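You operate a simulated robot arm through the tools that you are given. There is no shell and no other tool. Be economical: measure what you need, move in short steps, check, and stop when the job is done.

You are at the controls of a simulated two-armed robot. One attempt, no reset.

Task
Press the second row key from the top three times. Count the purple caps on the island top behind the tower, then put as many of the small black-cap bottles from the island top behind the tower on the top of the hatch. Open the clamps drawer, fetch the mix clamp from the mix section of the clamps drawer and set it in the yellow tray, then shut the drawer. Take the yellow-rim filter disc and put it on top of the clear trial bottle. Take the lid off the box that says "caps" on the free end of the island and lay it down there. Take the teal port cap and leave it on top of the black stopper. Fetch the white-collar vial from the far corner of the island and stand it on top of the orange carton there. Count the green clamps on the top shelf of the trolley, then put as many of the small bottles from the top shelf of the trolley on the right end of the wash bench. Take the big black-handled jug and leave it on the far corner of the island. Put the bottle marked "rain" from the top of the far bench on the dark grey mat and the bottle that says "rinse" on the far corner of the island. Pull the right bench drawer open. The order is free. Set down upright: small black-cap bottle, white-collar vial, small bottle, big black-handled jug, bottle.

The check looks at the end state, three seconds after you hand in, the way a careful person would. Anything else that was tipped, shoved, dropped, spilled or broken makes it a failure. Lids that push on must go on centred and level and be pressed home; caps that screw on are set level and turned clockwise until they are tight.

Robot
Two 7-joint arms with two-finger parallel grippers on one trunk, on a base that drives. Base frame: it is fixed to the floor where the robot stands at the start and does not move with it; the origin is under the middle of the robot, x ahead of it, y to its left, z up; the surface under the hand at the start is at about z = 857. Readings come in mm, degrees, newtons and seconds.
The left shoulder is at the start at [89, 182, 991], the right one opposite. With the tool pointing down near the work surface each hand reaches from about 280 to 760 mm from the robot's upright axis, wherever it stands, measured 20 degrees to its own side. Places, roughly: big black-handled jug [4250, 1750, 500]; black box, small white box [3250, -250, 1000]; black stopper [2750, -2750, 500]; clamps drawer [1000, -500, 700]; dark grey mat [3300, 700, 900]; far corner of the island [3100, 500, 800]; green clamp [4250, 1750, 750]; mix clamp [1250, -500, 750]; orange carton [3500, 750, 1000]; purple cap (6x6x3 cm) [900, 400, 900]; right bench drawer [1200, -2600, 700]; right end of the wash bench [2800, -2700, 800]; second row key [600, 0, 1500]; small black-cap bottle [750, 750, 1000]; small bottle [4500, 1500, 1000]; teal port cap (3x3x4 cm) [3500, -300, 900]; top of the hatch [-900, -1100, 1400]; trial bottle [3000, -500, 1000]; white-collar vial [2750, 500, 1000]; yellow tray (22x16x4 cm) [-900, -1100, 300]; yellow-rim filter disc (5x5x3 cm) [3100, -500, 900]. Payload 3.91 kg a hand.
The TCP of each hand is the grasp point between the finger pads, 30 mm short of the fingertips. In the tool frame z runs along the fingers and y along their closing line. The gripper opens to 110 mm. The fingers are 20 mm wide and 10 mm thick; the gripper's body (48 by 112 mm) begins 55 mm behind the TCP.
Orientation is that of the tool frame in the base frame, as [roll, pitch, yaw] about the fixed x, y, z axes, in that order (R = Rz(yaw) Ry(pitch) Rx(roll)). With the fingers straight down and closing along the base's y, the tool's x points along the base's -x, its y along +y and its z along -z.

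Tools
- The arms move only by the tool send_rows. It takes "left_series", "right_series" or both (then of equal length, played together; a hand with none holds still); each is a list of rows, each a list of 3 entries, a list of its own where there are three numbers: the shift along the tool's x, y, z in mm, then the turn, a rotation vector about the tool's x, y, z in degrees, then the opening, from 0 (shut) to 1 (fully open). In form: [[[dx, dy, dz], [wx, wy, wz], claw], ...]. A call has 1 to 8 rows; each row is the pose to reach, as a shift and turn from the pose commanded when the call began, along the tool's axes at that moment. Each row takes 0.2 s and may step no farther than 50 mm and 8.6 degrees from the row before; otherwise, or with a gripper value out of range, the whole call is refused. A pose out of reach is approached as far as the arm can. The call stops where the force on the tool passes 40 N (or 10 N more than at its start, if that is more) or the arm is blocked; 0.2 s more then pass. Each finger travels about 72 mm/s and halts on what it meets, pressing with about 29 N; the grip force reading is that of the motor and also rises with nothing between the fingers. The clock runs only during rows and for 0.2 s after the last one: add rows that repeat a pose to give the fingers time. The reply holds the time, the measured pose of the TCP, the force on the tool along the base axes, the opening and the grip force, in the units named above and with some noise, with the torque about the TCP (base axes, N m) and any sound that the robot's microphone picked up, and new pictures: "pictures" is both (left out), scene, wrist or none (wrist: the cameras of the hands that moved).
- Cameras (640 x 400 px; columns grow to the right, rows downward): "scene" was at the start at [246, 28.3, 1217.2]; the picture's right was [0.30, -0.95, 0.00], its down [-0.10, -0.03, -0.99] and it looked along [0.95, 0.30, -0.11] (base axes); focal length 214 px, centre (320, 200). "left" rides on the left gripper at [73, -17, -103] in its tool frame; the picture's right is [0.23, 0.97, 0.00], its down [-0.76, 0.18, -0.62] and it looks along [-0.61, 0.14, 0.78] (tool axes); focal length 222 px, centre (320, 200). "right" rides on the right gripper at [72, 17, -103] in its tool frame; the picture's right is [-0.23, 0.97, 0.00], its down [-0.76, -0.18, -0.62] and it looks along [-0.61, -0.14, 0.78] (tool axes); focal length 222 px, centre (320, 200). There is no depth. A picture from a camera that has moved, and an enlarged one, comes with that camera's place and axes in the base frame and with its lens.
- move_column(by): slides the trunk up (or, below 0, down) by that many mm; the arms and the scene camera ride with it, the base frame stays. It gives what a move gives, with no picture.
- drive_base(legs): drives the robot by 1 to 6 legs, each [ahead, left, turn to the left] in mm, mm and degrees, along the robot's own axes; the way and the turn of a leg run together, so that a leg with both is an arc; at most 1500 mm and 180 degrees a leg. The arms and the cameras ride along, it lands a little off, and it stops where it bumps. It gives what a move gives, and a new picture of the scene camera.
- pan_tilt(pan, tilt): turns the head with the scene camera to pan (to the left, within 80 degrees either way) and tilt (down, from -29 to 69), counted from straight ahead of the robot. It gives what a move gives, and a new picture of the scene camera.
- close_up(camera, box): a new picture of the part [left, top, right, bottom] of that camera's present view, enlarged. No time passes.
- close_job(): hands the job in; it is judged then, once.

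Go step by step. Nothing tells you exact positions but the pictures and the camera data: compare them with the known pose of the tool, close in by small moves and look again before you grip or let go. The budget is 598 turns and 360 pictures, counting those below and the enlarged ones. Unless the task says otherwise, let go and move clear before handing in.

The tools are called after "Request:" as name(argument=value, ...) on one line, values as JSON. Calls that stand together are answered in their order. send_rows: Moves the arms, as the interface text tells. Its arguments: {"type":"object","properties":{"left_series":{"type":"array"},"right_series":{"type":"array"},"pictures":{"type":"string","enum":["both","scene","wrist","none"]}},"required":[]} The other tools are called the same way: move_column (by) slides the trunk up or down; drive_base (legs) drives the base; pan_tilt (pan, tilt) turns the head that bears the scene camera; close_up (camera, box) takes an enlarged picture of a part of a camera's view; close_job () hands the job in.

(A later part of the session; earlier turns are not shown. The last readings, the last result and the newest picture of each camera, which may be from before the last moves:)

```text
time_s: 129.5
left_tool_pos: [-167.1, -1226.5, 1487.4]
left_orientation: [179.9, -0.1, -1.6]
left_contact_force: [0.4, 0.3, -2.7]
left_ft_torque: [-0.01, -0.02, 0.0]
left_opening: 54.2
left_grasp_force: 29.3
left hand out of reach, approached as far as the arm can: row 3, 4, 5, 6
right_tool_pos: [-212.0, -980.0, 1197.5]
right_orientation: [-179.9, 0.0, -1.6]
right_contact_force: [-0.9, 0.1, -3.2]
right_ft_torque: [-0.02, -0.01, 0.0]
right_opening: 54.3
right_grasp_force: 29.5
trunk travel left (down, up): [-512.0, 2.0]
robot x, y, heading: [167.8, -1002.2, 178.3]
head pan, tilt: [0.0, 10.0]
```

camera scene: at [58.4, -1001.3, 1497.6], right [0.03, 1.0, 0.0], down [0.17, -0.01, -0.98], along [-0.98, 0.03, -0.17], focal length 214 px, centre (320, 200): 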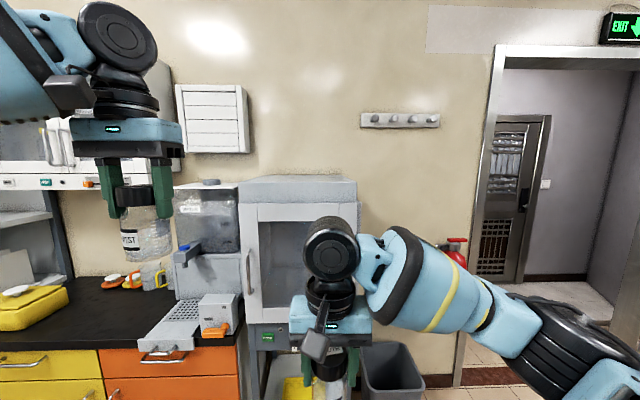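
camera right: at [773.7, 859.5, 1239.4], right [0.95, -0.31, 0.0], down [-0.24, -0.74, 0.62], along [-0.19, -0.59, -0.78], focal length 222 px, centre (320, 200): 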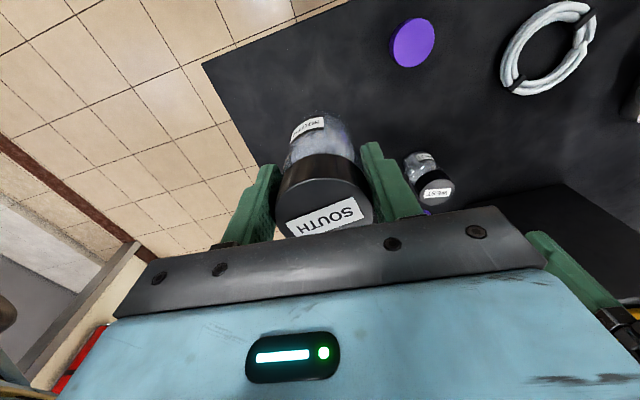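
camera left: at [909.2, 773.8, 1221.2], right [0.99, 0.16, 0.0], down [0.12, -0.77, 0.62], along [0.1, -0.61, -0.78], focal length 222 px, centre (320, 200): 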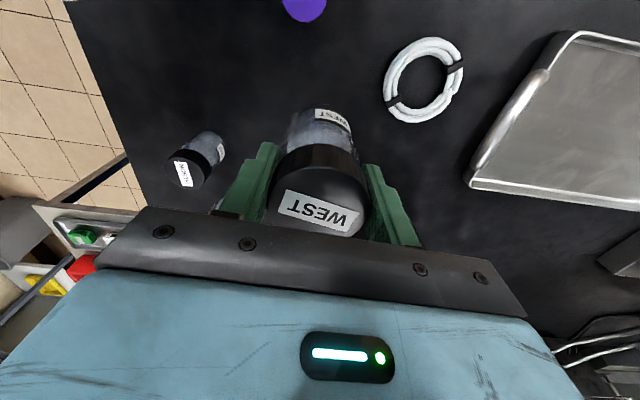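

Straight-down is reach-limited, so I'll set the bottles briefly on the bench to the left, tilt each grip 45° around the bottle, and regrip. First bring the left hand lower and drive to the bench.

Request:
send_rows(left_series=[[[-20, 0, 40], [0, 0, 0], 0.3], [[-40, 0, 80], [0, 0, 0], 0.3], [[-60, 0, 120], [0, 0, 0], 0.3], [[-80, 0, 160], [0, 0, 0], 0.3], [[-80, 0, 200], [0, 0, 0], 0.3]], pictures="none")

Request:
drive_base(legs=[[0, 720, 0]])

Request:
pan_tilt(pan=0, tilt=30)

```text
time_s: 130.7
left_tool_pos: [-248.4, -1225.4, 1285.4]
left_orientation: [-180.0, -0.1, -1.7]
left_contact_force: [-0.5, -0.4, -1.5]
left_ft_torque: [-0.03, 0.03, 0.0]
left_opening: 54.5
left_grasp_force: 29.4
right_tool_pos: [-212.6, -978.7, 1197.6]
right_orientation: [179.9, 0.0, -1.6]
right_contact_force: [0.5, -0.3, -1.8]
right_ft_torque: [0.0, -0.04, 0.01]
right_opening: 54.3
right_grasp_force: 29.3
trunk travel left (down, up): [-512.0, 2.0]
robot x, y, heading: [165.6, -1005.4, 178.3]
head pan, tilt: [0.0, 10.0]
```

```text
time_s: 137.5
left_tool_pos: [-266.5, -1955.1, 1286.6]
left_orientation: [180.0, -0.2, -1.3]
left_contact_force: [0.0, -0.7, -1.4]
left_ft_torque: [-0.02, -0.04, 0.03]
left_opening: 54.5
left_grasp_force: 29.0
right_tool_pos: [-232.9, -1707.4, 1199.0]
right_orientation: [-180.0, 0.0, -1.2]
right_contact_force: [-0.6, 0.1, -1.7]
right_ft_torque: [0.01, -0.03, 0.0]
right_opening: 54.5
right_grasp_force: 29.0
trunk travel left (down, up): [-512.0, 2.0]
robot x, y, heading: [145.4, -1730.6, 178.6]
head pan, tilt: [0.0, 10.0]
camera scene: at [39.1, -1727.9, 1497.8], right [0.02, 1.0, 0.0], down [0.17, 0.0, -0.98], along [-0.98, 0.02, -0.17], focal length 214 px, centre (320, 200)
```

scene: 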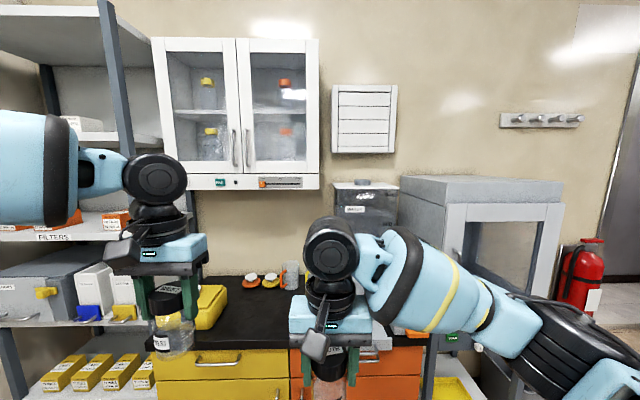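

```text
time_s: 138.3
left_tool_pos: [-265.2, -1955.0, 1286.6]
left_orientation: [179.9, -0.2, -1.2]
left_contact_force: [-0.1, 0.0, -1.6]
left_ft_torque: [-0.02, -0.02, -0.02]
left_opening: 54.5
left_grasp_force: 29.0
right_tool_pos: [-232.4, -1708.6, 1198.5]
right_orientation: [-180.0, -0.1, -1.4]
right_contact_force: [0.0, -0.6, -1.1]
right_ft_torque: [-0.02, -0.04, -0.02]
right_opening: 54.3
right_grasp_force: 29.1
trunk travel left (down, up): [-512.0, 2.0]
robot x, y, heading: [146.1, -1730.0, 178.6]
head pan, tilt: [0.0, 30.0]
camera scene: at [41.7, -1728.0, 1465.5], right [0.02, 1.0, 0.0], down [0.5, -0.01, -0.87], along [-0.87, 0.02, -0.5], focal length 214 px, centre (320, 200)
```

scene: 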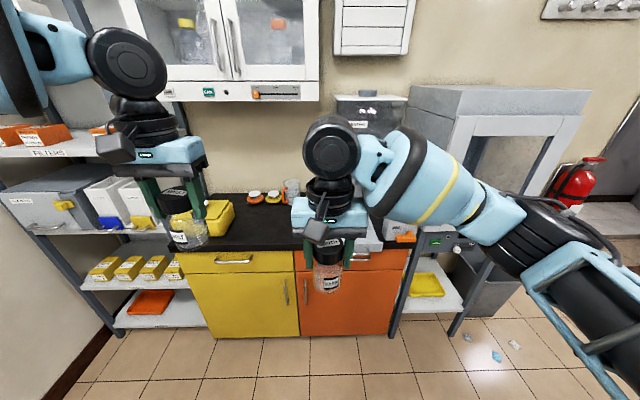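

The bench has a clear patch near [-650,-1900]. Lower the trunk, keep the right hand high, and drive forward.

Request:
move_column(by=-200)

Request:
send_rows(right_series=[[[0, 0, -30], [0, 0, 0], 0.3], [[0, 0, -60], [0, 0, 0], 0.3], [[0, 0, -90], [0, 0, 0], 0.3], [[0, 0, -120], [0, 0, 0], 0.3]], pictures="none")

Request:
drive_base(legs=[[280, 0, 1.4]])

Request:
send_rows(left_series=[[[0, 0, 0], [0, 0, 0], 0.3]], pictures="wrist")

```text
time_s: 140.5
left_tool_pos: [-265.0, -1954.7, 1086.0]
left_orientation: [180.0, -0.2, -1.2]
left_contact_force: [-0.4, 0.3, -0.6]
left_ft_torque: [-0.01, 0.02, 0.01]
left_opening: 54.5
left_grasp_force: 29.2
right_tool_pos: [-231.5, -1707.0, 998.7]
right_orientation: [-180.0, 0.0, -1.3]
right_contact_force: [-0.7, 0.3, -2.1]
right_ft_torque: [0.02, -0.04, 0.0]
right_opening: 54.6
right_grasp_force: 29.1
trunk travel left (down, up): [-312.0, 202.0]
robot x, y, heading: [147.5, -1732.6, 178.6]
head pan, tilt: [0.0, 30.0]
```

```text
time_s: 141.5
left_tool_pos: [-266.2, -1954.2, 1087.2]
left_orientation: [180.0, -0.2, -1.2]
left_contact_force: [-0.1, 0.0, -1.3]
left_ft_torque: [0.01, -0.02, -0.04]
left_opening: 54.5
left_grasp_force: 28.8
right_tool_pos: [-230.6, -1709.1, 1120.3]
right_orientation: [-180.0, 0.0, -1.2]
right_contact_force: [-0.4, 0.4, -2.3]
right_ft_torque: [-0.01, 0.01, 0.03]
right_opening: 54.4
right_grasp_force: 29.2
trunk travel left (down, up): [-312.0, 202.0]
robot x, y, heading: [145.6, -1733.3, 178.7]
head pan, tilt: [0.0, 30.0]
```

```text
time_s: 143.5
left_tool_pos: [-542.4, -1960.9, 1087.3]
left_orientation: [180.0, -0.2, 0.3]
left_contact_force: [0.3, 0.3, -0.8]
left_ft_torque: [-0.01, -0.01, -0.01]
left_opening: 54.4
left_grasp_force: 28.3
right_tool_pos: [-515.3, -1715.7, 1119.3]
right_orientation: [180.0, 0.1, 0.1]
right_contact_force: [0.2, -0.6, -2.0]
right_ft_torque: [0.0, -0.03, 0.01]
right_opening: 54.6
right_grasp_force: 29.4
trunk travel left (down, up): [-312.0, 202.0]
robot x, y, heading: [-138.1, -1728.9, -180.0]
head pan, tilt: [0.0, 30.0]
camera scene: at [-371.8, -1727.4, 1241.1], right [0.0, 1.0, 0.0], down [0.5, 0.0, -0.87], along [-0.87, 0.0, -0.5], focal length 214 px, centre (320, 200)
```

scene: 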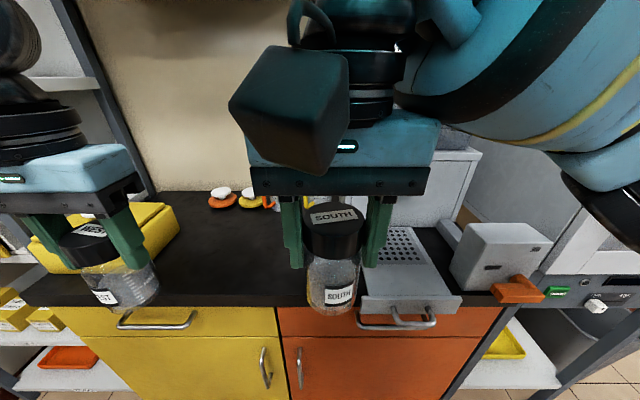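

```text
time_s: 143.9
left_tool_pos: [-542.7, -1961.7, 1087.1]
left_orientation: [179.9, -0.2, 0.2]
left_contact_force: [0.2, 0.6, -1.6]
left_ft_torque: [-0.01, 0.04, -0.02]
left_opening: 54.6
left_grasp_force: 28.8
right_tool_pos: [-514.3, -1714.3, 1120.1]
right_orientation: [-180.0, 0.0, 0.2]
right_contact_force: [-0.5, 0.3, -2.0]
right_ft_torque: [0.0, -0.03, 0.01]
right_opening: 54.6
right_grasp_force: 28.9
trunk travel left (down, up): [-312.0, 202.0]
robot x, y, heading: [-140.5, -1728.0, -180.0]
head pan, tilt: [0.0, 30.0]
camera left: at [-470.3, -1944.6, 1189.5], right [0.23, -0.97, 0.0], down [-0.76, -0.18, 0.62], along [-0.6, -0.14, -0.78], focal length 222 px, centre (320, 200)
```

left: 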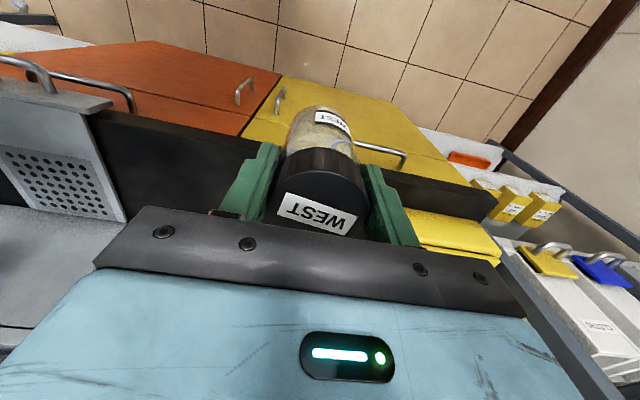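

Both bottles can go down on the clear bench strip: WEST at [-690,-1900], SOUTH at [-690,-1735]. Move above.

Request:
send_rows(left_series=[[[-25, -10, 0], [0, 0, 0], 0.3], [[-50, -20, 0], [0, 0, 0], 0.3], [[-75, -30, 0], [0, 0, 0], 0.3], [[-100, -40, 0], [0, 0, 0], 0.3], [[-125, -50, 20], [0, 0, 0], 0.3], [[-147, -62, 50], [0, 0, 0], 0.3], [[-147, -62, 87], [0, 0, 0], 0.3]], right_series=[[[-28, 5, 0], [0, 0, 0], 0.3], [[-58, 10, 0], [0, 0, 0], 0.3], [[-88, 15, 0], [0, 0, 0], 0.3], [[-118, 20, 0], [0, 0, 0], 0.3], [[-148, 20, 30], [0, 0, 0], 0.3], [[-176, 20, 70], [0, 0, 0], 0.3], [[-176, 20, 115], [0, 0, 0], 0.3]], pictures="both")

```text
time_s: 145.5
left_tool_pos: [-692.2, -1903.3, 1000.1]
left_orientation: [-179.9, -0.2, 0.4]
left_contact_force: [0.3, 0.6, -1.2]
left_ft_torque: [-0.01, 0.0, -0.01]
left_opening: 54.4
left_grasp_force: 29.0
left hand out of reach, approached as far as the arm can: row 6, 7
right_tool_pos: [-693.9, -1736.1, 1003.0]
right_orientation: [179.9, 0.0, 0.2]
right_contact_force: [-0.5, -0.2, -1.3]
right_ft_torque: [0.0, -0.01, -0.01]
right_opening: 54.2
right_grasp_force: 28.7
trunk travel left (down, up): [-312.0, 202.0]
robot x, y, heading: [-137.8, -1726.9, -179.9]
head pan, tilt: [0.0, 30.0]
camera scene: at [-372.2, -1727.0, 1241.0], right [0.0, 1.0, 0.0], down [0.5, 0.0, -0.87], along [-0.87, 0.0, -0.5], focal length 214 px, centre (320, 200)
camera right: at [-622.1, -1753.7, 1108.1], right [-0.22, -0.97, 0.0], down [-0.76, 0.18, 0.62], along [-0.61, 0.14, -0.78], focal length 222 px, centre (320, 200)
camera left: at [-620.0, -1886.2, 1102.3], right [0.23, -0.97, 0.0], down [-0.76, -0.18, 0.62], along [-0.6, -0.15, -0.78], focal length 222 px, centre (320, 200)
```

scene: 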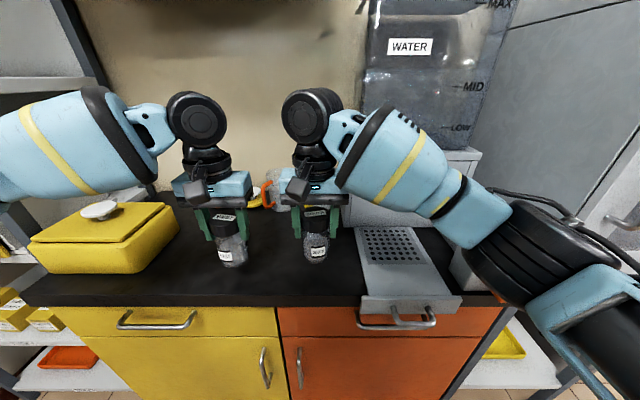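
right: 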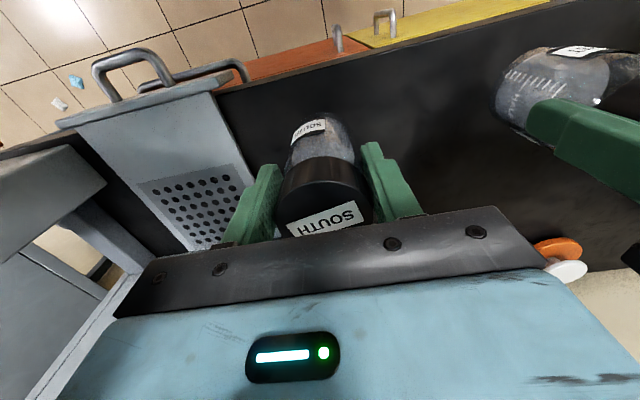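
left: 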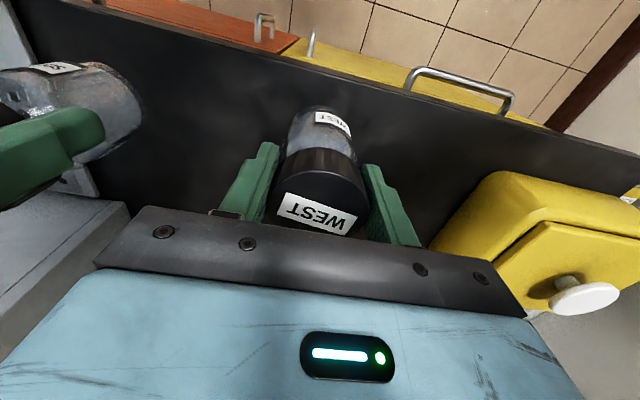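

Descend slowly with both.

Request:
send_rows(left_series=[[[0, 0, 10], [0, 0, 0], 0.3], [[0, 0, 20], [0, 0, 0], 0.3], [[0, 0, 28], [0, 0, 0], 0.3], [[0, 0, 36], [0, 0, 0], 0.3], [[0, 0, 41], [0, 0, 0], 0.3], [[0, 0, 46], [0, 0, 0], 0.3]], right_series=[[[0, 0, 10], [0, 0, 0], 0.3], [[0, 0, 20], [0, 0, 0], 0.3], [[0, 0, 28], [0, 0, 0], 0.3], [[0, 0, 36], [0, 0, 0], 0.3], [[0, 0, 41], [0, 0, 0], 0.3], [[0, 0, 46], [0, 0, 0], 0.3]], pictures="none")

```text
time_s: 146.9
left_tool_pos: [-690.8, -1905.9, 951.9]
left_orientation: [-180.0, -0.2, 0.2]
left_contact_force: [-0.1, -1.0, -1.7]
left_ft_torque: [-0.01, 0.0, 0.04]
left_opening: 54.3
left_grasp_force: 28.6
right_tool_pos: [-693.4, -1736.1, 958.7]
right_orientation: [180.0, -0.1, 0.2]
right_contact_force: [-0.1, 0.1, -1.1]
right_ft_torque: [-0.02, -0.01, -0.03]
right_opening: 54.4
right_grasp_force: 29.1
trunk travel left (down, up): [-312.0, 202.0]
robot x, y, heading: [-142.9, -1732.7, -180.0]
head pan, tilt: [0.0, 30.0]
```

Request:
send_rows(left_series=[[[0, 0, 4], [0, 0, 0], 0.3], [[0, 0, 8], [0, 0, 0], 0.3], [[0, 0, 12], [0, 0, 0], 0.3]], right_series=[[[0, 0, 6], [0, 0, 0], 0.3], [[0, 0, 12], [0, 0, 0], 0.3], [[0, 0, 19], [0, 0, 0], 0.3]], pictures="wrist")

```text
time_s: 147.7
left_tool_pos: [-691.9, -1906.0, 941.1]
left_orientation: [-179.9, -0.2, 0.2]
left_contact_force: [0.0, 0.5, -0.6]
left_ft_torque: [-0.01, 0.01, 0.03]
left_opening: 54.5
left_grasp_force: 28.3
right_tool_pos: [-691.6, -1735.6, 938.9]
right_orientation: [-180.0, -0.1, 0.3]
right_contact_force: [0.1, 0.2, -2.8]
right_ft_torque: [0.01, -0.01, -0.01]
right_opening: 54.3
right_grasp_force: 28.6
trunk travel left (down, up): [-312.0, 202.0]
robot x, y, heading: [-139.0, -1725.4, -180.2]
head pan, tilt: [0.0, 30.0]
camera right: at [-620.1, -1753.6, 1044.5], right [-0.22, -0.97, 0.0], down [-0.76, 0.18, 0.62], along [-0.61, 0.14, -0.78], focal length 222 px, centre (320, 200)
camera left: at [-619.6, -1888.9, 1043.5], right [0.23, -0.97, 0.0], down [-0.76, -0.18, 0.62], along [-0.6, -0.14, -0.78], focal length 222 px, centre (320, 200)
```

right: 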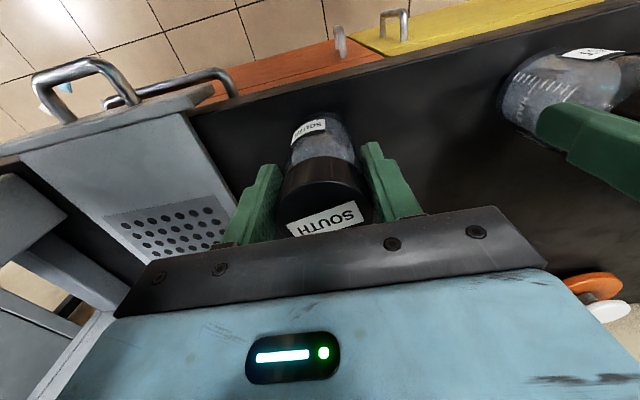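
left: 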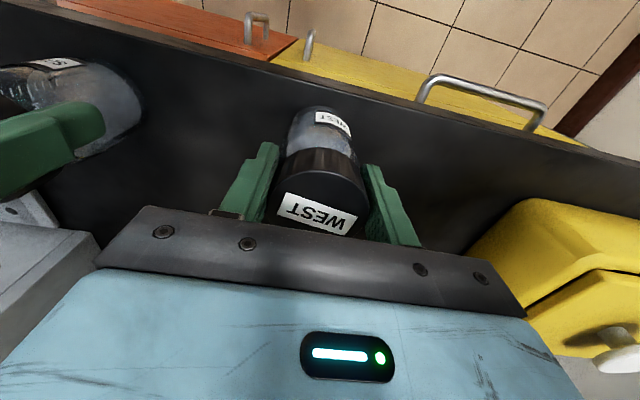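

No contact yet; continue in small steps.

Request:
send_rows(left_series=[[[0, 0, 4], [0, 0, 0], 0.3], [[0, 0, 8], [0, 0, 0], 0.3], [[0, 0, 12], [0, 0, 0], 0.3]], right_series=[[[0, 0, 4], [0, 0, 0], 0.3], [[0, 0, 8], [0, 0, 0], 0.3], [[0, 0, 12], [0, 0, 0], 0.3]], pictures="none")

Request:
send_rows(left_series=[[[0, 0, 3], [0, 0, 0], 0.3], [[0, 0, 6], [0, 0, 0], 0.3], [[0, 0, 9], [0, 0, 0], 0.3]], right_series=[[[0, 0, 3], [0, 0, 0], 0.3], [[0, 0, 6], [0, 0, 0], 0.3], [[0, 0, 9], [0, 0, 0], 0.3]], pictures="none")

```text
time_s: 148.5
left_tool_pos: [-690.5, -1906.0, 932.2]
left_orientation: [-179.9, 0.4, 0.1]
left_contact_force: [-4.5, -0.1, 20.6]
left_ft_torque: [-0.08, 0.35, -0.06]
left_opening: 55.0
left_grasp_force: 29.1
right_tool_pos: [-690.2, -1735.6, 929.8]
right_orientation: [179.9, 0.2, 0.3]
right_contact_force: [-0.9, -2.2, 22.3]
right_ft_torque: [-0.06, 0.21, 0.07]
right_opening: 54.7
right_grasp_force: 28.8
trunk travel left (down, up): [-312.0, 202.0]
robot x, y, heading: [-138.6, -1726.5, -180.0]
head pan, tilt: [0.0, 30.0]
```

```text
time_s: 149.3
left_tool_pos: [-687.8, -1905.5, 921.0]
left_orientation: [180.0, 0.1, 0.2]
left_contact_force: [-0.7, 1.0, 22.4]
left_ft_torque: [0.01, 0.12, 0.0]
left_opening: 54.6
left_grasp_force: 28.7
right_tool_pos: [-689.1, -1737.2, 919.5]
right_orientation: [179.9, 0.2, 0.2]
right_contact_force: [-0.7, -2.2, 22.2]
right_ft_torque: [-0.06, 0.17, 0.04]
right_opening: 54.6
right_grasp_force: 29.2
trunk travel left (down, up): [-312.0, 202.0]
robot x, y, heading: [-139.7, -1727.0, -180.3]
head pan, tilt: [0.0, 30.0]
```

Bottles are standing on the bench. Open both and lift clear.

Request:
send_rows(left_series=[[[0, 0, -3], [0, 0, 0], 0.8], [[0, 0, -3], [0, 0, 0], 0.8], [[0, 0, -3], [0, 0, 0], 0.8], [[0, 0, -40], [0, 0, 0], 0.8], [[0, 0, -85], [0, 0, 0], 0.8], [[0, 0, -130], [0, 0, 0], 0.8]], right_series=[[[0, 0, -3], [0, 0, 0], 0.8], [[0, 0, -3], [0, 0, 0], 0.8], [[0, 0, -3], [0, 0, 0], 0.8], [[0, 0, -40], [0, 0, 0], 0.8], [[0, 0, -85], [0, 0, 0], 0.8], [[0, 0, -130], [0, 0, 0], 0.8]], pictures="scene")

```text
time_s: 150.7
left_tool_pos: [-694.8, -1917.3, 1034.2]
left_orientation: [179.9, -0.1, 0.2]
left_contact_force: [-0.1, -0.1, 0.1]
left_ft_torque: [0.0, 0.02, 0.04]
left_opening: 88.0
left_grasp_force: 0.0
left hand out of reach, approached as far as the arm can: row 6
right_tool_pos: [-688.9, -1738.3, 1051.6]
right_orientation: [-180.0, -0.1, 0.2]
right_contact_force: [0.6, -0.4, 0.3]
right_ft_torque: [-0.01, 0.02, 0.04]
right_opening: 88.1
right_grasp_force: 0.1
trunk travel left (down, up): [-312.0, 202.0]
robot x, y, heading: [-133.9, -1728.0, -179.9]
head pan, tilt: [0.0, 30.0]
camera scene: at [-369.7, -1727.2, 1241.5], right [0.0, 1.0, 0.0], down [0.5, 0.0, -0.87], along [-0.87, 0.0, -0.5], focal length 214 px, centre (320, 200)
```

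scene: 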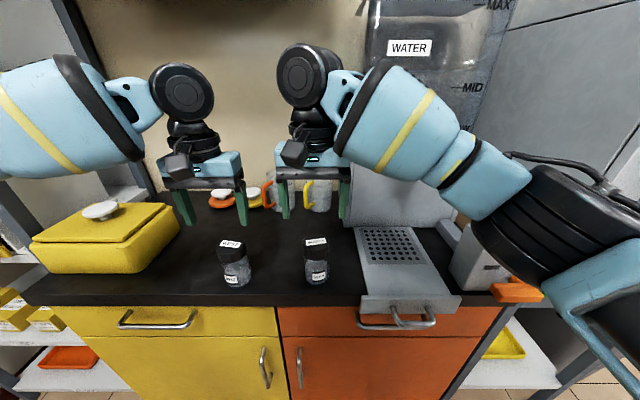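

Both stand. Back off 200 mm, then tilt the right hand 45° forward.

Request:
drive_base(legs=[[-200, 0, 0]])

Request:
send_rows(right_series=[[[0, 0, 0], [0, -7.5, 0], 0.8], [[0, 0, 0], [0, -15, 0], 0.8], [[0, 0, 0], [0, -22.5, 0], 0.8], [[0, 0, 0], [0, -30, 0], 0.8], [[0, 0, 0], [0, -37.5, 0], 0.8], [[0, 0, 0], [0, -45, 0], 0.8]], left_series=[[[0, 0, 0], [0, -7.5, 0], 0.8], [[0, 0, 0], [0, -15, 0], 0.8], [[0, 0, 0], [0, -22.5, 0], 0.8], [[0, 0, 0], [0, -30, 0], 0.8], [[0, 0, 0], [0, -37.5, 0], 0.8], [[0, 0, 0], [0, -45, 0], 0.8]], pictures="wrist")

```text
time_s: 152.3
left_tool_pos: [-489.5, -1917.2, 1032.2]
left_orientation: [-179.9, -0.2, 0.4]
left_contact_force: [-0.3, -0.2, 0.4]
left_ft_torque: [0.02, 0.0, -0.01]
left_opening: 88.0
left_grasp_force: 0.1
right_tool_pos: [-486.7, -1738.1, 1050.3]
right_orientation: [-180.0, 0.0, 0.2]
right_contact_force: [0.4, -0.6, 0.2]
right_ft_torque: [-0.02, 0.0, 0.0]
right_opening: 87.8
right_grasp_force: 0.0
trunk travel left (down, up): [-312.0, 202.0]
robot x, y, heading: [66.4, -1727.3, -180.2]
head pan, tilt: [0.0, 30.0]
camera scene: at [-165.8, -1727.4, 1241.3], right [0.0, 1.0, 0.0], down [0.5, 0.0, -0.87], along [-0.87, 0.0, -0.5], focal length 214 px, centre (320, 200)
```

scene: 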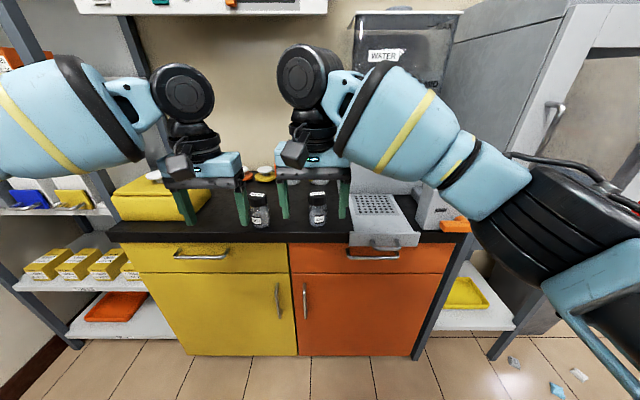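

```text
time_s: 153.7
left_tool_pos: [-488.4, -1916.7, 1033.5]
left_orientation: [179.9, 44.9, 0.3]
left_contact_force: [-0.4, 0.1, 0.2]
left_ft_torque: [0.03, -0.02, 0.03]
left_opening: 87.9
left_grasp_force: 0.0
right_tool_pos: [-487.9, -1738.6, 1051.2]
right_orientation: [179.9, 45.1, 0.2]
right_contact_force: [0.0, 0.8, -0.1]
right_ft_torque: [0.0, -0.01, 0.01]
right_opening: 87.9
right_grasp_force: 0.0
trunk travel left (down, up): [-312.0, 202.0]
robot x, y, heading: [68.7, -1731.5, -179.9]
head pan, tilt: [0.0, 30.0]
camera right: at [-363.1, -1756.4, 1073.4], right [-0.16, -0.97, 0.16], down [-0.1, 0.18, 0.98], along [-0.98, 0.14, -0.12], focal length 222 px, centre (320, 200)
camera left: at [-364.5, -1899.4, 1053.5], right [0.17, -0.97, -0.16], down [-0.1, -0.18, 0.98], along [-0.98, -0.15, -0.13], focal length 222 px, centre (320, 200)
```

right: 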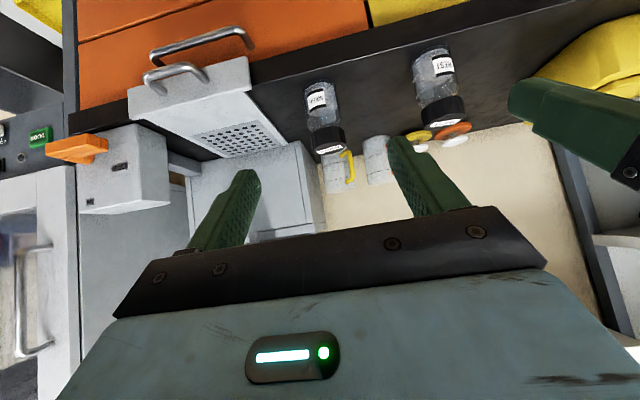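
left: 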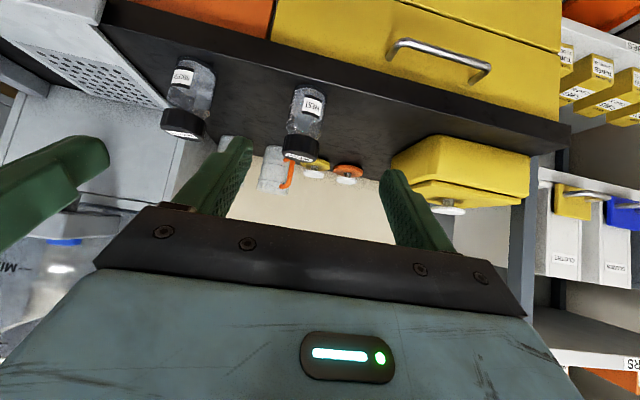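

Both hands tilt fine. Descend and advance toward the bottles.

Request:
send_rows(right_series=[[[22, 0, 22], [0, 0, 0], 0.8], [[44, 0, 44], [0, 0, 0], 0.8], [[66, 0, 66], [0, 0, 0], 0.8], [[87, 0, 87], [0, 0, 0], 0.8], [[59, 1, 115], [0, 0, 0], 0.8], [[31, 1, 143], [0, 0, 0], 0.8], [[2, 1, 172], [0, 0, 0], 0.8]], left_series=[[[18, 0, 18], [0, 0, 0], 0.8], [[37, 0, 37], [0, 0, 0], 0.8], [[56, -5, 56], [0, 0, 0], 0.8], [[74, -10, 74], [0, 0, 0], 0.8], [[46, -10, 102], [0, 0, 0], 0.8], [[18, -10, 130], [0, 0, 0], 0.8], [[-11, -10, 159], [0, 0, 0], 0.8]], pictures="wrist")

```text
time_s: 155.3
left_tool_pos: [-608.9, -1907.8, 926.5]
left_orientation: [180.0, 44.7, 0.3]
left_contact_force: [-0.5, 0.9, 0.2]
left_ft_torque: [0.01, -0.01, -0.01]
left_opening: 88.0
left_grasp_force: 0.0
right_tool_pos: [-607.6, -1741.7, 925.9]
right_orientation: [-179.9, 44.9, 0.4]
right_contact_force: [0.4, -0.2, 0.8]
right_ft_torque: [0.0, 0.01, 0.0]
right_opening: 88.0
right_grasp_force: 0.1
trunk travel left (down, up): [-312.0, 202.0]
robot x, y, heading: [68.7, -1728.4, -179.9]
head pan, tilt: [0.0, 30.0]
camera right: at [-483.5, -1758.0, 949.6], right [-0.16, -0.97, 0.16], down [-0.1, 0.18, 0.98], along [-0.98, 0.14, -0.13], focal length 222 px, centre (320, 200)
camera left: at [-485.2, -1889.8, 948.2], right [0.17, -0.97, -0.16], down [-0.1, -0.18, 0.98], along [-0.98, -0.15, -0.13], focal length 222 px, centre (320, 200)
```

right: 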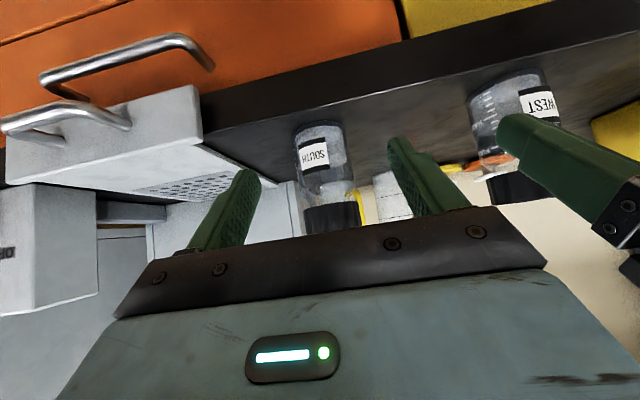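
left: 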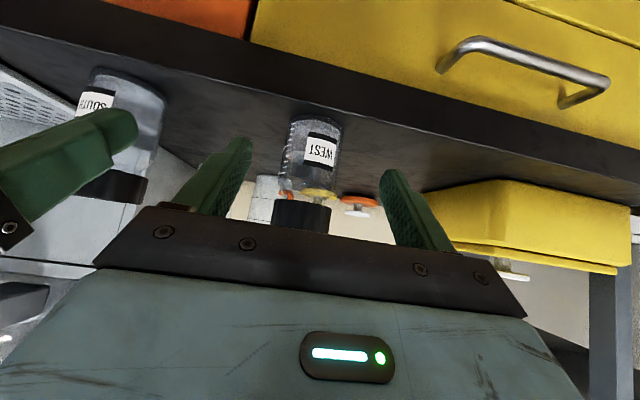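

Centred. Advance the last 82 mm and close.

Request:
send_rows(right_series=[[[-15, -1, 15], [0, 0, 0], 0.8], [[-30, -2, 30], [0, 0, 0], 0.8], [[-45, -2, 45], [0, 0, 0], 0.8], [[-58, -2, 58], [0, 0, 0], 0.8], [[-58, -2, 58], [0, 0, 0], 0.8]], left_series=[[[-15, 0, 15], [0, 0, 0], 0.8], [[-30, 0, 30], [0, 0, 0], 0.8], [[-45, 0, 45], [0, 0, 0], 0.8], [[-58, 0, 58], [0, 0, 0], 0.8], [[-58, 0, 58], [0, 0, 0], 0.8]], pictures="wrist")

```text
time_s: 156.5
left_tool_pos: [-639.2, -1906.2, 927.7]
left_orientation: [-179.9, 44.8, 0.3]
left_contact_force: [-0.3, 0.4, -0.2]
left_ft_torque: [0.0, -0.01, 0.02]
left_opening: 88.1
left_grasp_force: 0.0
left hand out of reach, approached as far as the arm can: row 2, 3, 4, 5
right_tool_pos: [-690.8, -1737.8, 928.1]
right_orientation: [-180.0, 45.0, 0.3]
right_contact_force: [-0.3, -1.4, -0.1]
right_ft_torque: [0.01, 0.02, -0.03]
right_opening: 87.9
right_grasp_force: 0.0
trunk travel left (down, up): [-312.0, 202.0]
robot x, y, heading: [66.6, -1731.2, -180.0]
head pan, tilt: [0.0, 30.0]
camera right: at [-567.1, -1755.2, 950.5], right [-0.16, -0.97, 0.16], down [-0.1, 0.18, 0.98], along [-0.98, 0.14, -0.12], focal length 222 px, centre (320, 200)
camera left: at [-515.8, -1889.2, 948.3], right [0.17, -0.97, -0.16], down [-0.1, -0.18, 0.98], along [-0.98, -0.15, -0.13], focal length 222 px, centre (320, 200)
```

right: 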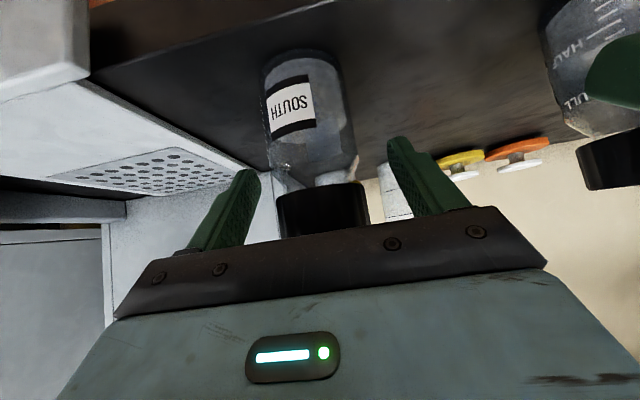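
left: 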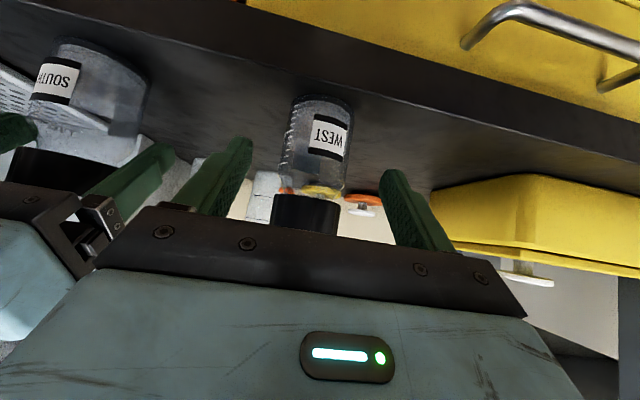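

Right is in place: grip and lift it; then nudge the base forward for the left.

Request:
send_rows(right_series=[[[0, 0, 0], [0, 0, 0], 0.3], [[0, 0, 0], [0, 0, 0], 0.3], [[0, 0, 0], [0, 0, 0], 0.3], [[0, 0, 0], [0, 0, 0], 0.3], [[-20, 0, -20], [0, 0, 0], 0.3], [[-45, 0, -45], [0, 0, 0], 0.3], [[-70, 0, -70], [0, 0, 0], 0.3]], pictures="wrist")

Request:
drive_base(legs=[[53, 0, 0]])

Request:
send_rows(left_series=[[[0, 0, 0], [0, 0, 0], 0.8]], pictures="wrist")

```text
time_s: 158.1
left_tool_pos: [-641.1, -1906.8, 927.1]
left_orientation: [-180.0, 44.8, 0.3]
left_contact_force: [-0.4, -0.4, 0.6]
left_ft_torque: [0.02, -0.03, 0.03]
left_opening: 88.2
left_grasp_force: 0.1
right_tool_pos: [-689.1, -1737.3, 1026.9]
right_orientation: [-179.9, 45.1, 0.3]
right_contact_force: [-0.8, -0.5, -0.8]
right_ft_torque: [-0.03, 0.02, 0.0]
right_opening: 54.4
right_grasp_force: 29.1
trunk travel left (down, up): [-312.0, 202.0]
robot x, y, heading: [67.5, -1728.3, -179.6]
head pan, tilt: [0.0, 30.0]
camera right: at [-564.5, -1753.9, 1051.1], right [-0.16, -0.97, 0.16], down [-0.1, 0.18, 0.98], along [-0.98, 0.14, -0.12], focal length 222 px, centre (320, 200)
```

right: 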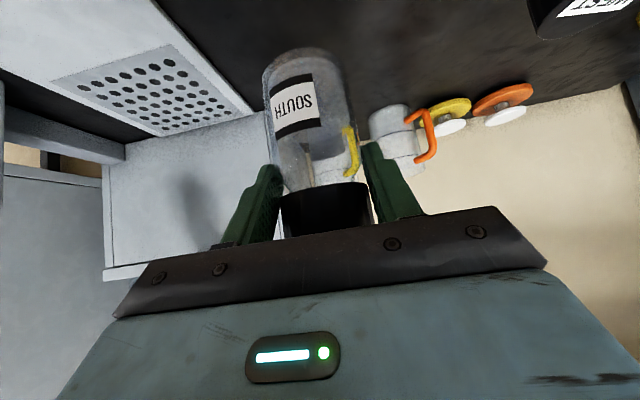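

```text
time_s: 159.0
left_tool_pos: [-693.4, -1905.7, 925.9]
left_orientation: [180.0, 44.7, 0.3]
left_contact_force: [0.6, -0.2, 0.0]
left_ft_torque: [-0.02, 0.0, 0.04]
left_opening: 88.2
left_grasp_force: 0.0
right_tool_pos: [-741.7, -1738.0, 1027.7]
right_orientation: [180.0, 44.8, 0.3]
right_contact_force: [-0.5, 0.2, -1.8]
right_ft_torque: [0.03, -0.01, 0.0]
right_opening: 54.4
right_grasp_force: 29.2
trunk travel left (down, up): [-312.0, 202.0]
robot x, y, heading: [17.0, -1728.5, -179.9]
head pan, tilt: [0.0, 30.0]
camera scene: at [-220.7, -1727.6, 1240.9], right [0.0, 1.0, 0.0], down [0.5, 0.0, -0.87], along [-0.87, 0.0, -0.5], focal length 214 px, centre (320, 200)
```

scene: 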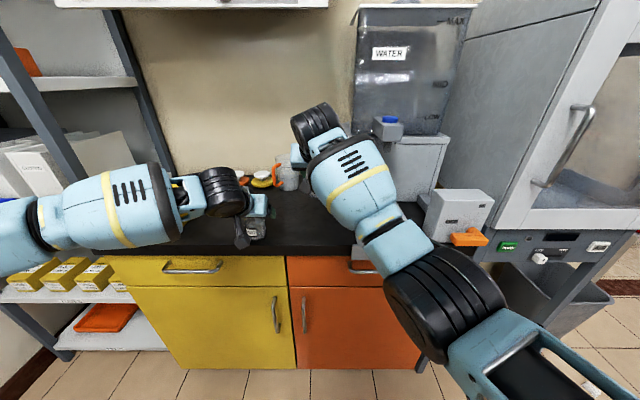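

```text
time_s: 159.4
left_tool_pos: [-694.2, -1906.5, 927.3]
left_orientation: [-180.0, 44.8, 0.4]
left_contact_force: [0.5, -0.1, 0.3]
left_ft_torque: [-0.01, 0.01, 0.02]
left_opening: 88.1
left_grasp_force: 0.1
right_tool_pos: [-742.7, -1736.3, 1027.5]
right_orientation: [-179.9, 45.0, 0.2]
right_contact_force: [0.1, 0.0, -1.6]
right_ft_torque: [-0.02, 0.0, -0.01]
right_opening: 54.6
right_grasp_force: 29.1
trunk travel left (down, up): [-312.0, 202.0]
robot x, y, heading: [14.0, -1724.6, -179.9]
head pan, tilt: [0.0, 30.0]
camera left: at [-568.8, -1889.5, 948.3], right [0.17, -0.97, -0.16], down [-0.1, -0.18, 0.98], along [-0.98, -0.15, -0.13], focal length 222 px, centre (320, 200)
```

left: 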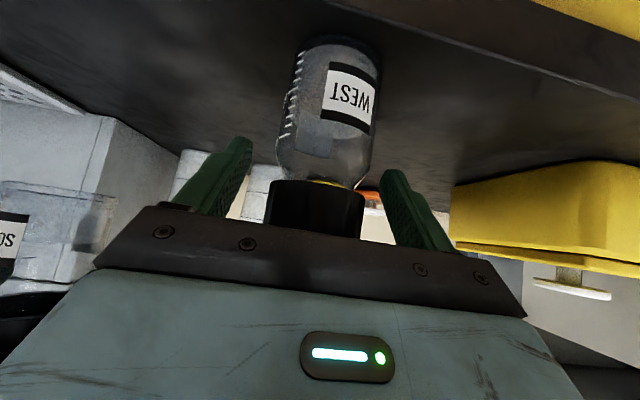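

Left in place; grip, lift.

Request:
send_rows(left_series=[[[0, 0, 0], [0, 0, 0], 0.3], [[0, 0, 0], [0, 0, 0], 0.3], [[0, 0, 0], [0, 0, 0], 0.3], [[0, 0, 0], [0, 0, 0], 0.3], [[-20, 0, -20], [0, 0, 0], 0.3], [[-45, 0, -45], [0, 0, 0], 0.3], [[-60, 0, -80], [0, 0, 0], 0.3]], pictures="wrist")

Request:
drive_base(legs=[[-350, 0, 0]])

Request:
move_column(by=200)

Request:
drive_base(legs=[[0, -680, 0]])

```text
time_s: 161.0
left_tool_pos: [-679.0, -1907.1, 1026.7]
left_orientation: [179.9, 44.8, 0.4]
left_contact_force: [0.0, -0.2, -3.1]
left_ft_torque: [0.02, 0.02, -0.02]
left_opening: 54.1
left_grasp_force: 29.3
right_tool_pos: [-740.0, -1737.4, 1027.6]
right_orientation: [179.9, 44.9, 0.2]
right_contact_force: [0.7, 0.4, -1.5]
right_ft_torque: [0.02, 0.0, -0.01]
right_opening: 54.5
right_grasp_force: 29.0
trunk travel left (down, up): [-312.0, 202.0]
robot x, y, heading: [17.8, -1728.6, -180.1]
head pan, tilt: [0.0, 30.0]
camera left: at [-555.6, -1888.6, 1048.4], right [0.17, -0.97, -0.16], down [-0.1, -0.18, 0.98], along [-0.98, -0.15, -0.13], focal length 222 px, centre (320, 200)
```

left: 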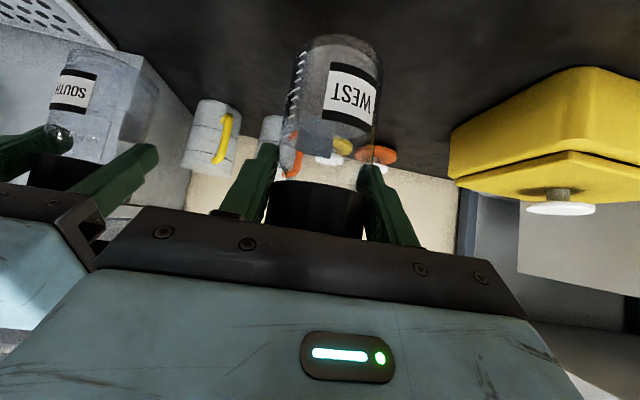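

```text
time_s: 163.3
left_tool_pos: [-332.9, -1903.5, 1025.6]
left_orientation: [179.9, 44.7, 0.3]
left_contact_force: [0.0, 1.1, -1.4]
left_ft_torque: [0.03, -0.01, -0.02]
left_opening: 54.3
left_grasp_force: 29.2
right_tool_pos: [-394.2, -1735.2, 1027.2]
right_orientation: [179.9, 45.0, 0.1]
right_contact_force: [0.0, -0.5, -1.4]
right_ft_torque: [0.02, 0.01, 0.02]
right_opening: 54.3
right_grasp_force: 28.9
trunk travel left (down, up): [-312.0, 202.0]
robot x, y, heading: [363.3, -1724.9, 180.0]
head pan, tilt: [0.0, 30.0]
camera scene: at [128.3, -1726.6, 1241.2], right [0.0, 1.0, 0.0], down [0.5, 0.0, -0.87], along [-0.87, 0.0, -0.5], focal length 214 px, centre (320, 200)
```

scene: 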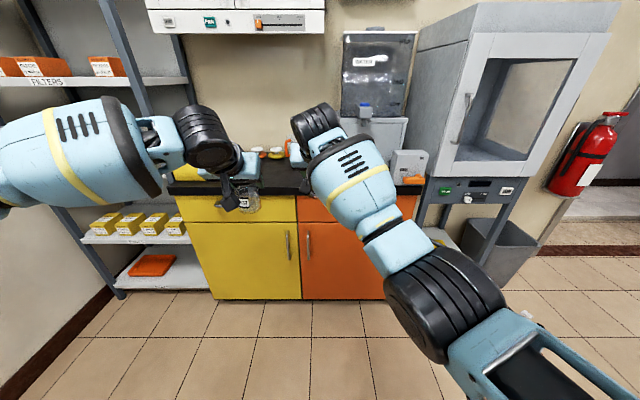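

```text
time_s: 165.5
left_tool_pos: [-218.5, -1904.0, 1490.2]
left_orientation: [-179.8, 69.1, 0.2]
left_contact_force: [-1.1, 0.1, -1.4]
left_ft_torque: [0.05, 0.0, 0.0]
left_opening: 54.4
left_grasp_force: 28.6
right_tool_pos: [-356.4, -1707.1, 1366.1]
right_orientation: [179.3, 55.8, -2.6]
right_contact_force: [-0.1, 0.5, -2.2]
right_ft_torque: [-0.01, 0.0, 0.02]
right_opening: 54.4
right_grasp_force: 29.2
trunk travel left (down, up): [-512.0, 2.0]
robot x, y, heading: [362.0, -1730.3, 179.7]
head pan, tilt: [0.0, 30.0]
```

```text
time_s: 171.8
left_tool_pos: [-213.8, -1233.6, 1492.3]
left_orientation: [-179.6, 69.1, -0.2]
left_contact_force: [-0.7, -0.7, -1.8]
left_ft_torque: [0.01, -0.01, -0.03]
left_opening: 54.1
left_grasp_force: 29.0
right_tool_pos: [-351.4, -1034.7, 1378.5]
right_orientation: [179.1, 56.7, -3.4]
right_contact_force: [0.2, -0.7, -1.6]
right_ft_torque: [0.03, -0.05, 0.0]
right_opening: 54.1
right_grasp_force: 28.7
trunk travel left (down, up): [-512.0, 2.0]
robot x, y, heading: [362.3, -1060.6, 179.5]
head pan, tilt: [0.0, 30.0]
camera scene: at [261.8, -1060.8, 1465.4], right [0.01, 1.0, 0.0], down [0.5, -0.01, -0.87], along [-0.87, 0.01, -0.5], focal length 214 px, centre (320, 200)
```

scene: 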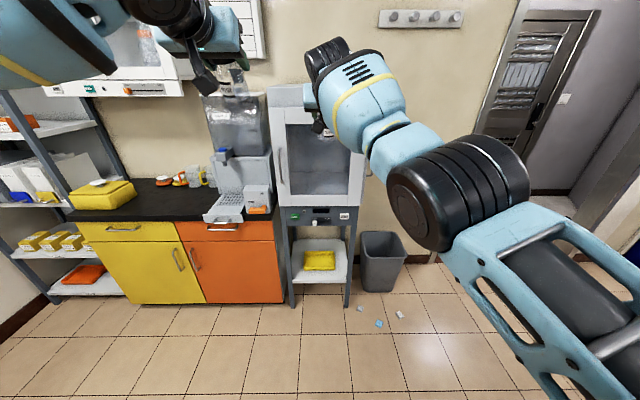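

The trunk lift disturbed the hand poses. Let me see where a hold command puts them.

Request:
send_rows(left_series=[[[0, 0, 0], [0, 0, 0], 0.3]], right_series=[[[0, 0, 0], [0, 0, 0], 0.3]], pictures="none")

```text
time_s: 172.2
left_tool_pos: [-214.3, -1234.6, 1492.9]
left_orientation: [-179.8, 69.2, -0.2]
left_contact_force: [1.6, -0.4, -1.8]
left_ft_torque: [-0.01, 0.01, 0.0]
left_opening: 54.4
left_grasp_force: 29.3
right_tool_pos: [-352.3, -1031.3, 1377.9]
right_orientation: [179.0, 56.6, -3.8]
right_contact_force: [-0.4, 0.3, -1.7]
right_ft_torque: [0.0, -0.05, 0.02]
right_opening: 54.4
right_grasp_force: 29.4
trunk travel left (down, up): [-512.0, 2.0]
robot x, y, heading: [369.3, -1063.1, 179.1]
head pan, tilt: [0.0, 30.0]
```

Re-level both hands to 45° and raise above the hatch top height.

Request:
send_rows(left_series=[[[-12, 0, -5], [0, 6, 0], 0.3], [[-24, 0, -10], [0, 12, 0], 0.3], [[-36, 0, -15], [0, 18, 0], 0.3], [[-47, 0, -18], [0, 24, 0], 0.3], [[-47, 0, -18], [0, 24, 0], 0.3]], right_series=[[[-22, 0, -29], [0, 3, 0], 0.3], [[-44, 0, -58], [0, 6, 0], 0.3], [[-66, 0, -87], [0, 9, 0], 0.3], [[-88, 0, -116], [0, 11.6, 0], 0.3], [[-109, 0, -143], [0, 11.6, 0], 0.3]], pictures="scene")

```text
time_s: 173.4
left_tool_pos: [-202.9, -1312.8, 1503.4]
left_orientation: [-179.9, 48.5, -0.3]
left_contact_force: [0.3, -0.3, -2.6]
left_ft_torque: [0.0, -0.02, 0.0]
left_opening: 54.2
left_grasp_force: 29.7
left hand out of reach, approached as far as the arm can: row 1, 2, 3, 4, 5
right_tool_pos: [-256.1, -1004.7, 1482.1]
right_orientation: [178.6, 43.9, -5.0]
right_contact_force: [0.2, 0.5, -1.3]
right_ft_torque: [-0.03, -0.05, -0.01]
right_opening: 54.4
right_grasp_force: 28.9
right hand out of reach, approached as far as the arm can: row 1, 2, 3, 4, 5
trunk travel left (down, up): [-512.0, 2.0]
robot x, y, heading: [365.0, -1064.6, 179.5]
head pan, tilt: [0.0, 30.0]
camera scene: at [262.6, -1059.5, 1465.5], right [0.01, 1.0, 0.0], down [0.5, -0.01, -0.87], along [-0.87, 0.01, -0.5], focal length 214 px, centre (320, 200)
```

scene: 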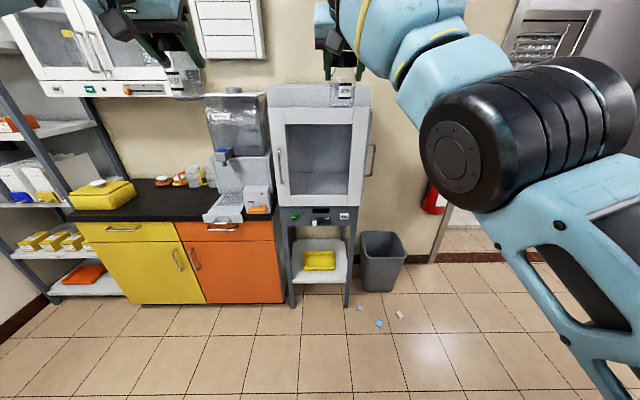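

Pull both hands in closer to gain height.

Request:
send_rows(left_series=[[[5, -12, -20], [0, 1, 0], 0.3], [[10, -24, -40], [0, 2, 0], 0.3], [[15, -36, -60], [0, 3, 0], 0.3], [[18, -48, -80], [0, 3.5, 0], 0.3], [[22, -60, -100], [0, 3.5, 0], 0.3]], right_series=[[[12, 0, -28], [-0.7, 0, -0.7], 0.3], [[24, 0, -56], [-1.4, 0, -1.4], 0.3], [[36, 0, -84], [-2.1, 0, -2.1], 0.3], [[48, 0, -112], [-2.8, 0, -2.8], 0.3], [[59, 0, -140], [-3.5, 0, -3.6], 0.3]], pictures="none")

```text
time_s: 174.6
left_tool_pos: [-113.9, -1295.0, 1551.6]
left_orientation: [-179.8, 45.1, -0.3]
left_contact_force: [0.5, 0.1, -1.0]
left_ft_torque: [0.03, 0.03, 0.0]
left_opening: 54.3
left_grasp_force: 29.0
left hand out of reach, approached as far as the arm can: row 2, 3, 4, 5
right_tool_pos: [-103.4, -1028.6, 1549.1]
right_orientation: [179.4, 45.2, 2.1]
right_contact_force: [0.0, -0.3, -1.2]
right_ft_torque: [-0.01, 0.02, -0.01]
right_opening: 54.3
right_grasp_force: 28.8
right hand out of reach, approached as far as the arm can: row 3
trunk travel left (down, up): [-512.0, 2.0]
robot x, y, heading: [367.2, -1061.1, 179.3]
head pan, tilt: [0.0, 30.0]
```

Good: both at 45° with bottle bases ~50 mm above the hatch top. Drive in.

Request:
drive_base(legs=[[480, -100, 0]])

Request:
send_rows(left_series=[[[0, 0, 0], [0, 0, 0], 0.3]], right_series=[[[0, 0, 0], [0, 0, 0], 0.3]], pictures="wrist")

```text
time_s: 177.6
left_tool_pos: [-610.5, -1195.7, 1551.3]
left_orientation: [-179.7, 45.1, 0.5]
left_contact_force: [0.7, 0.8, -0.9]
left_ft_torque: [0.03, 0.02, 0.03]
left_opening: 54.1
left_grasp_force: 29.4
right_tool_pos: [-603.8, -929.9, 1548.6]
right_orientation: [179.5, 45.3, 2.6]
right_contact_force: [-0.1, 0.0, -1.4]
right_ft_torque: [-0.02, -0.02, 0.01]
right_opening: 54.6
right_grasp_force: 28.5
trunk travel left (down, up): [-512.0, 2.0]
robot x, y, heading: [-136.7, -958.9, -179.7]
head pan, tilt: [0.0, 30.0]
camera scene: at [-237.4, -958.7, 1465.6], right [0.0, 1.0, 0.0], down [0.5, 0.0, -0.87], along [-0.87, 0.0, -0.5], focal length 214 px, centre (320, 200)
```

scene: 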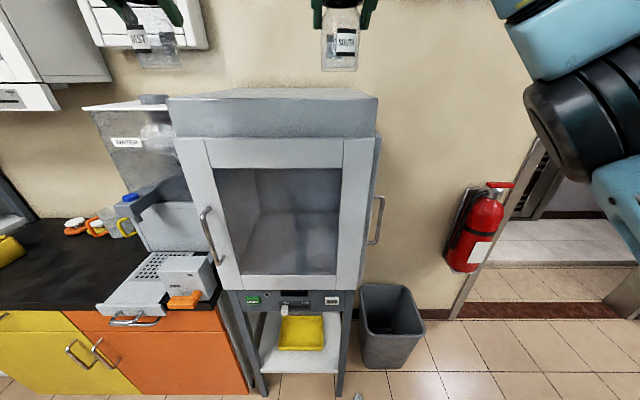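

```text
time_s: 177.9
left_tool_pos: [-612.3, -1194.9, 1551.0]
left_orientation: [-180.0, 45.0, 0.4]
left_contact_force: [0.2, -0.2, -1.7]
left_ft_torque: [0.01, -0.01, -0.02]
left_opening: 54.1
left_grasp_force: 29.4
right_tool_pos: [-605.7, -929.2, 1548.0]
right_orientation: [179.4, 45.2, 2.7]
right_contact_force: [-0.1, -0.3, -2.3]
right_ft_torque: [-0.01, -0.02, -0.01]
right_opening: 54.4
right_grasp_force: 29.5
trunk travel left (down, up): [-512.0, 2.0]
robot x, y, heading: [-133.9, -959.1, -179.7]
head pan, tilt: [0.0, 30.0]
camera right: at [-481.0, -940.6, 1570.7], right [-0.11, -0.98, 0.17], down [-0.1, 0.18, 0.98], along [-0.99, 0.09, -0.12], focal length 222 px, centre (320, 200)
camera left: at [-487.7, -1178.1, 1572.8], right [0.17, -0.97, -0.16], down [-0.1, -0.18, 0.98], along [-0.98, -0.15, -0.12], focal length 222 px, centre (320, 200)
```

right: 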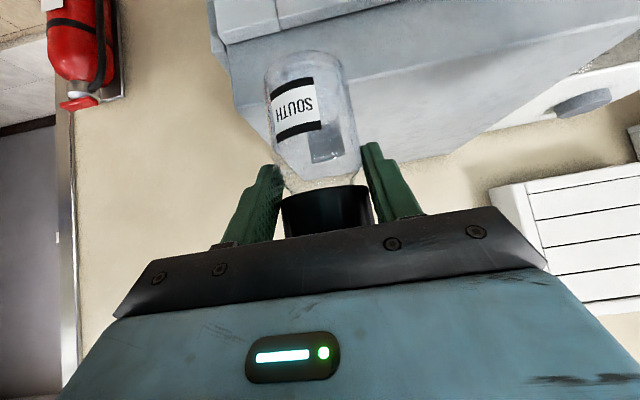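
left: 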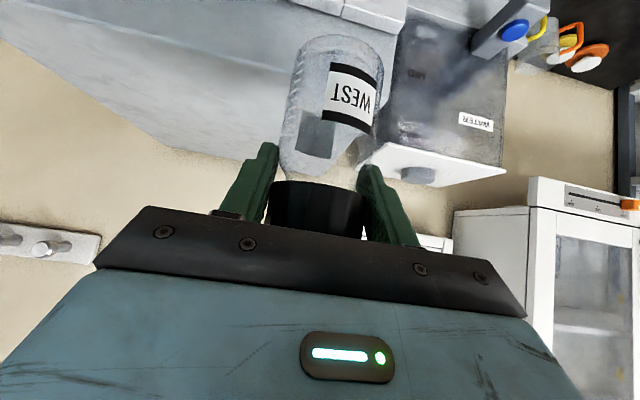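

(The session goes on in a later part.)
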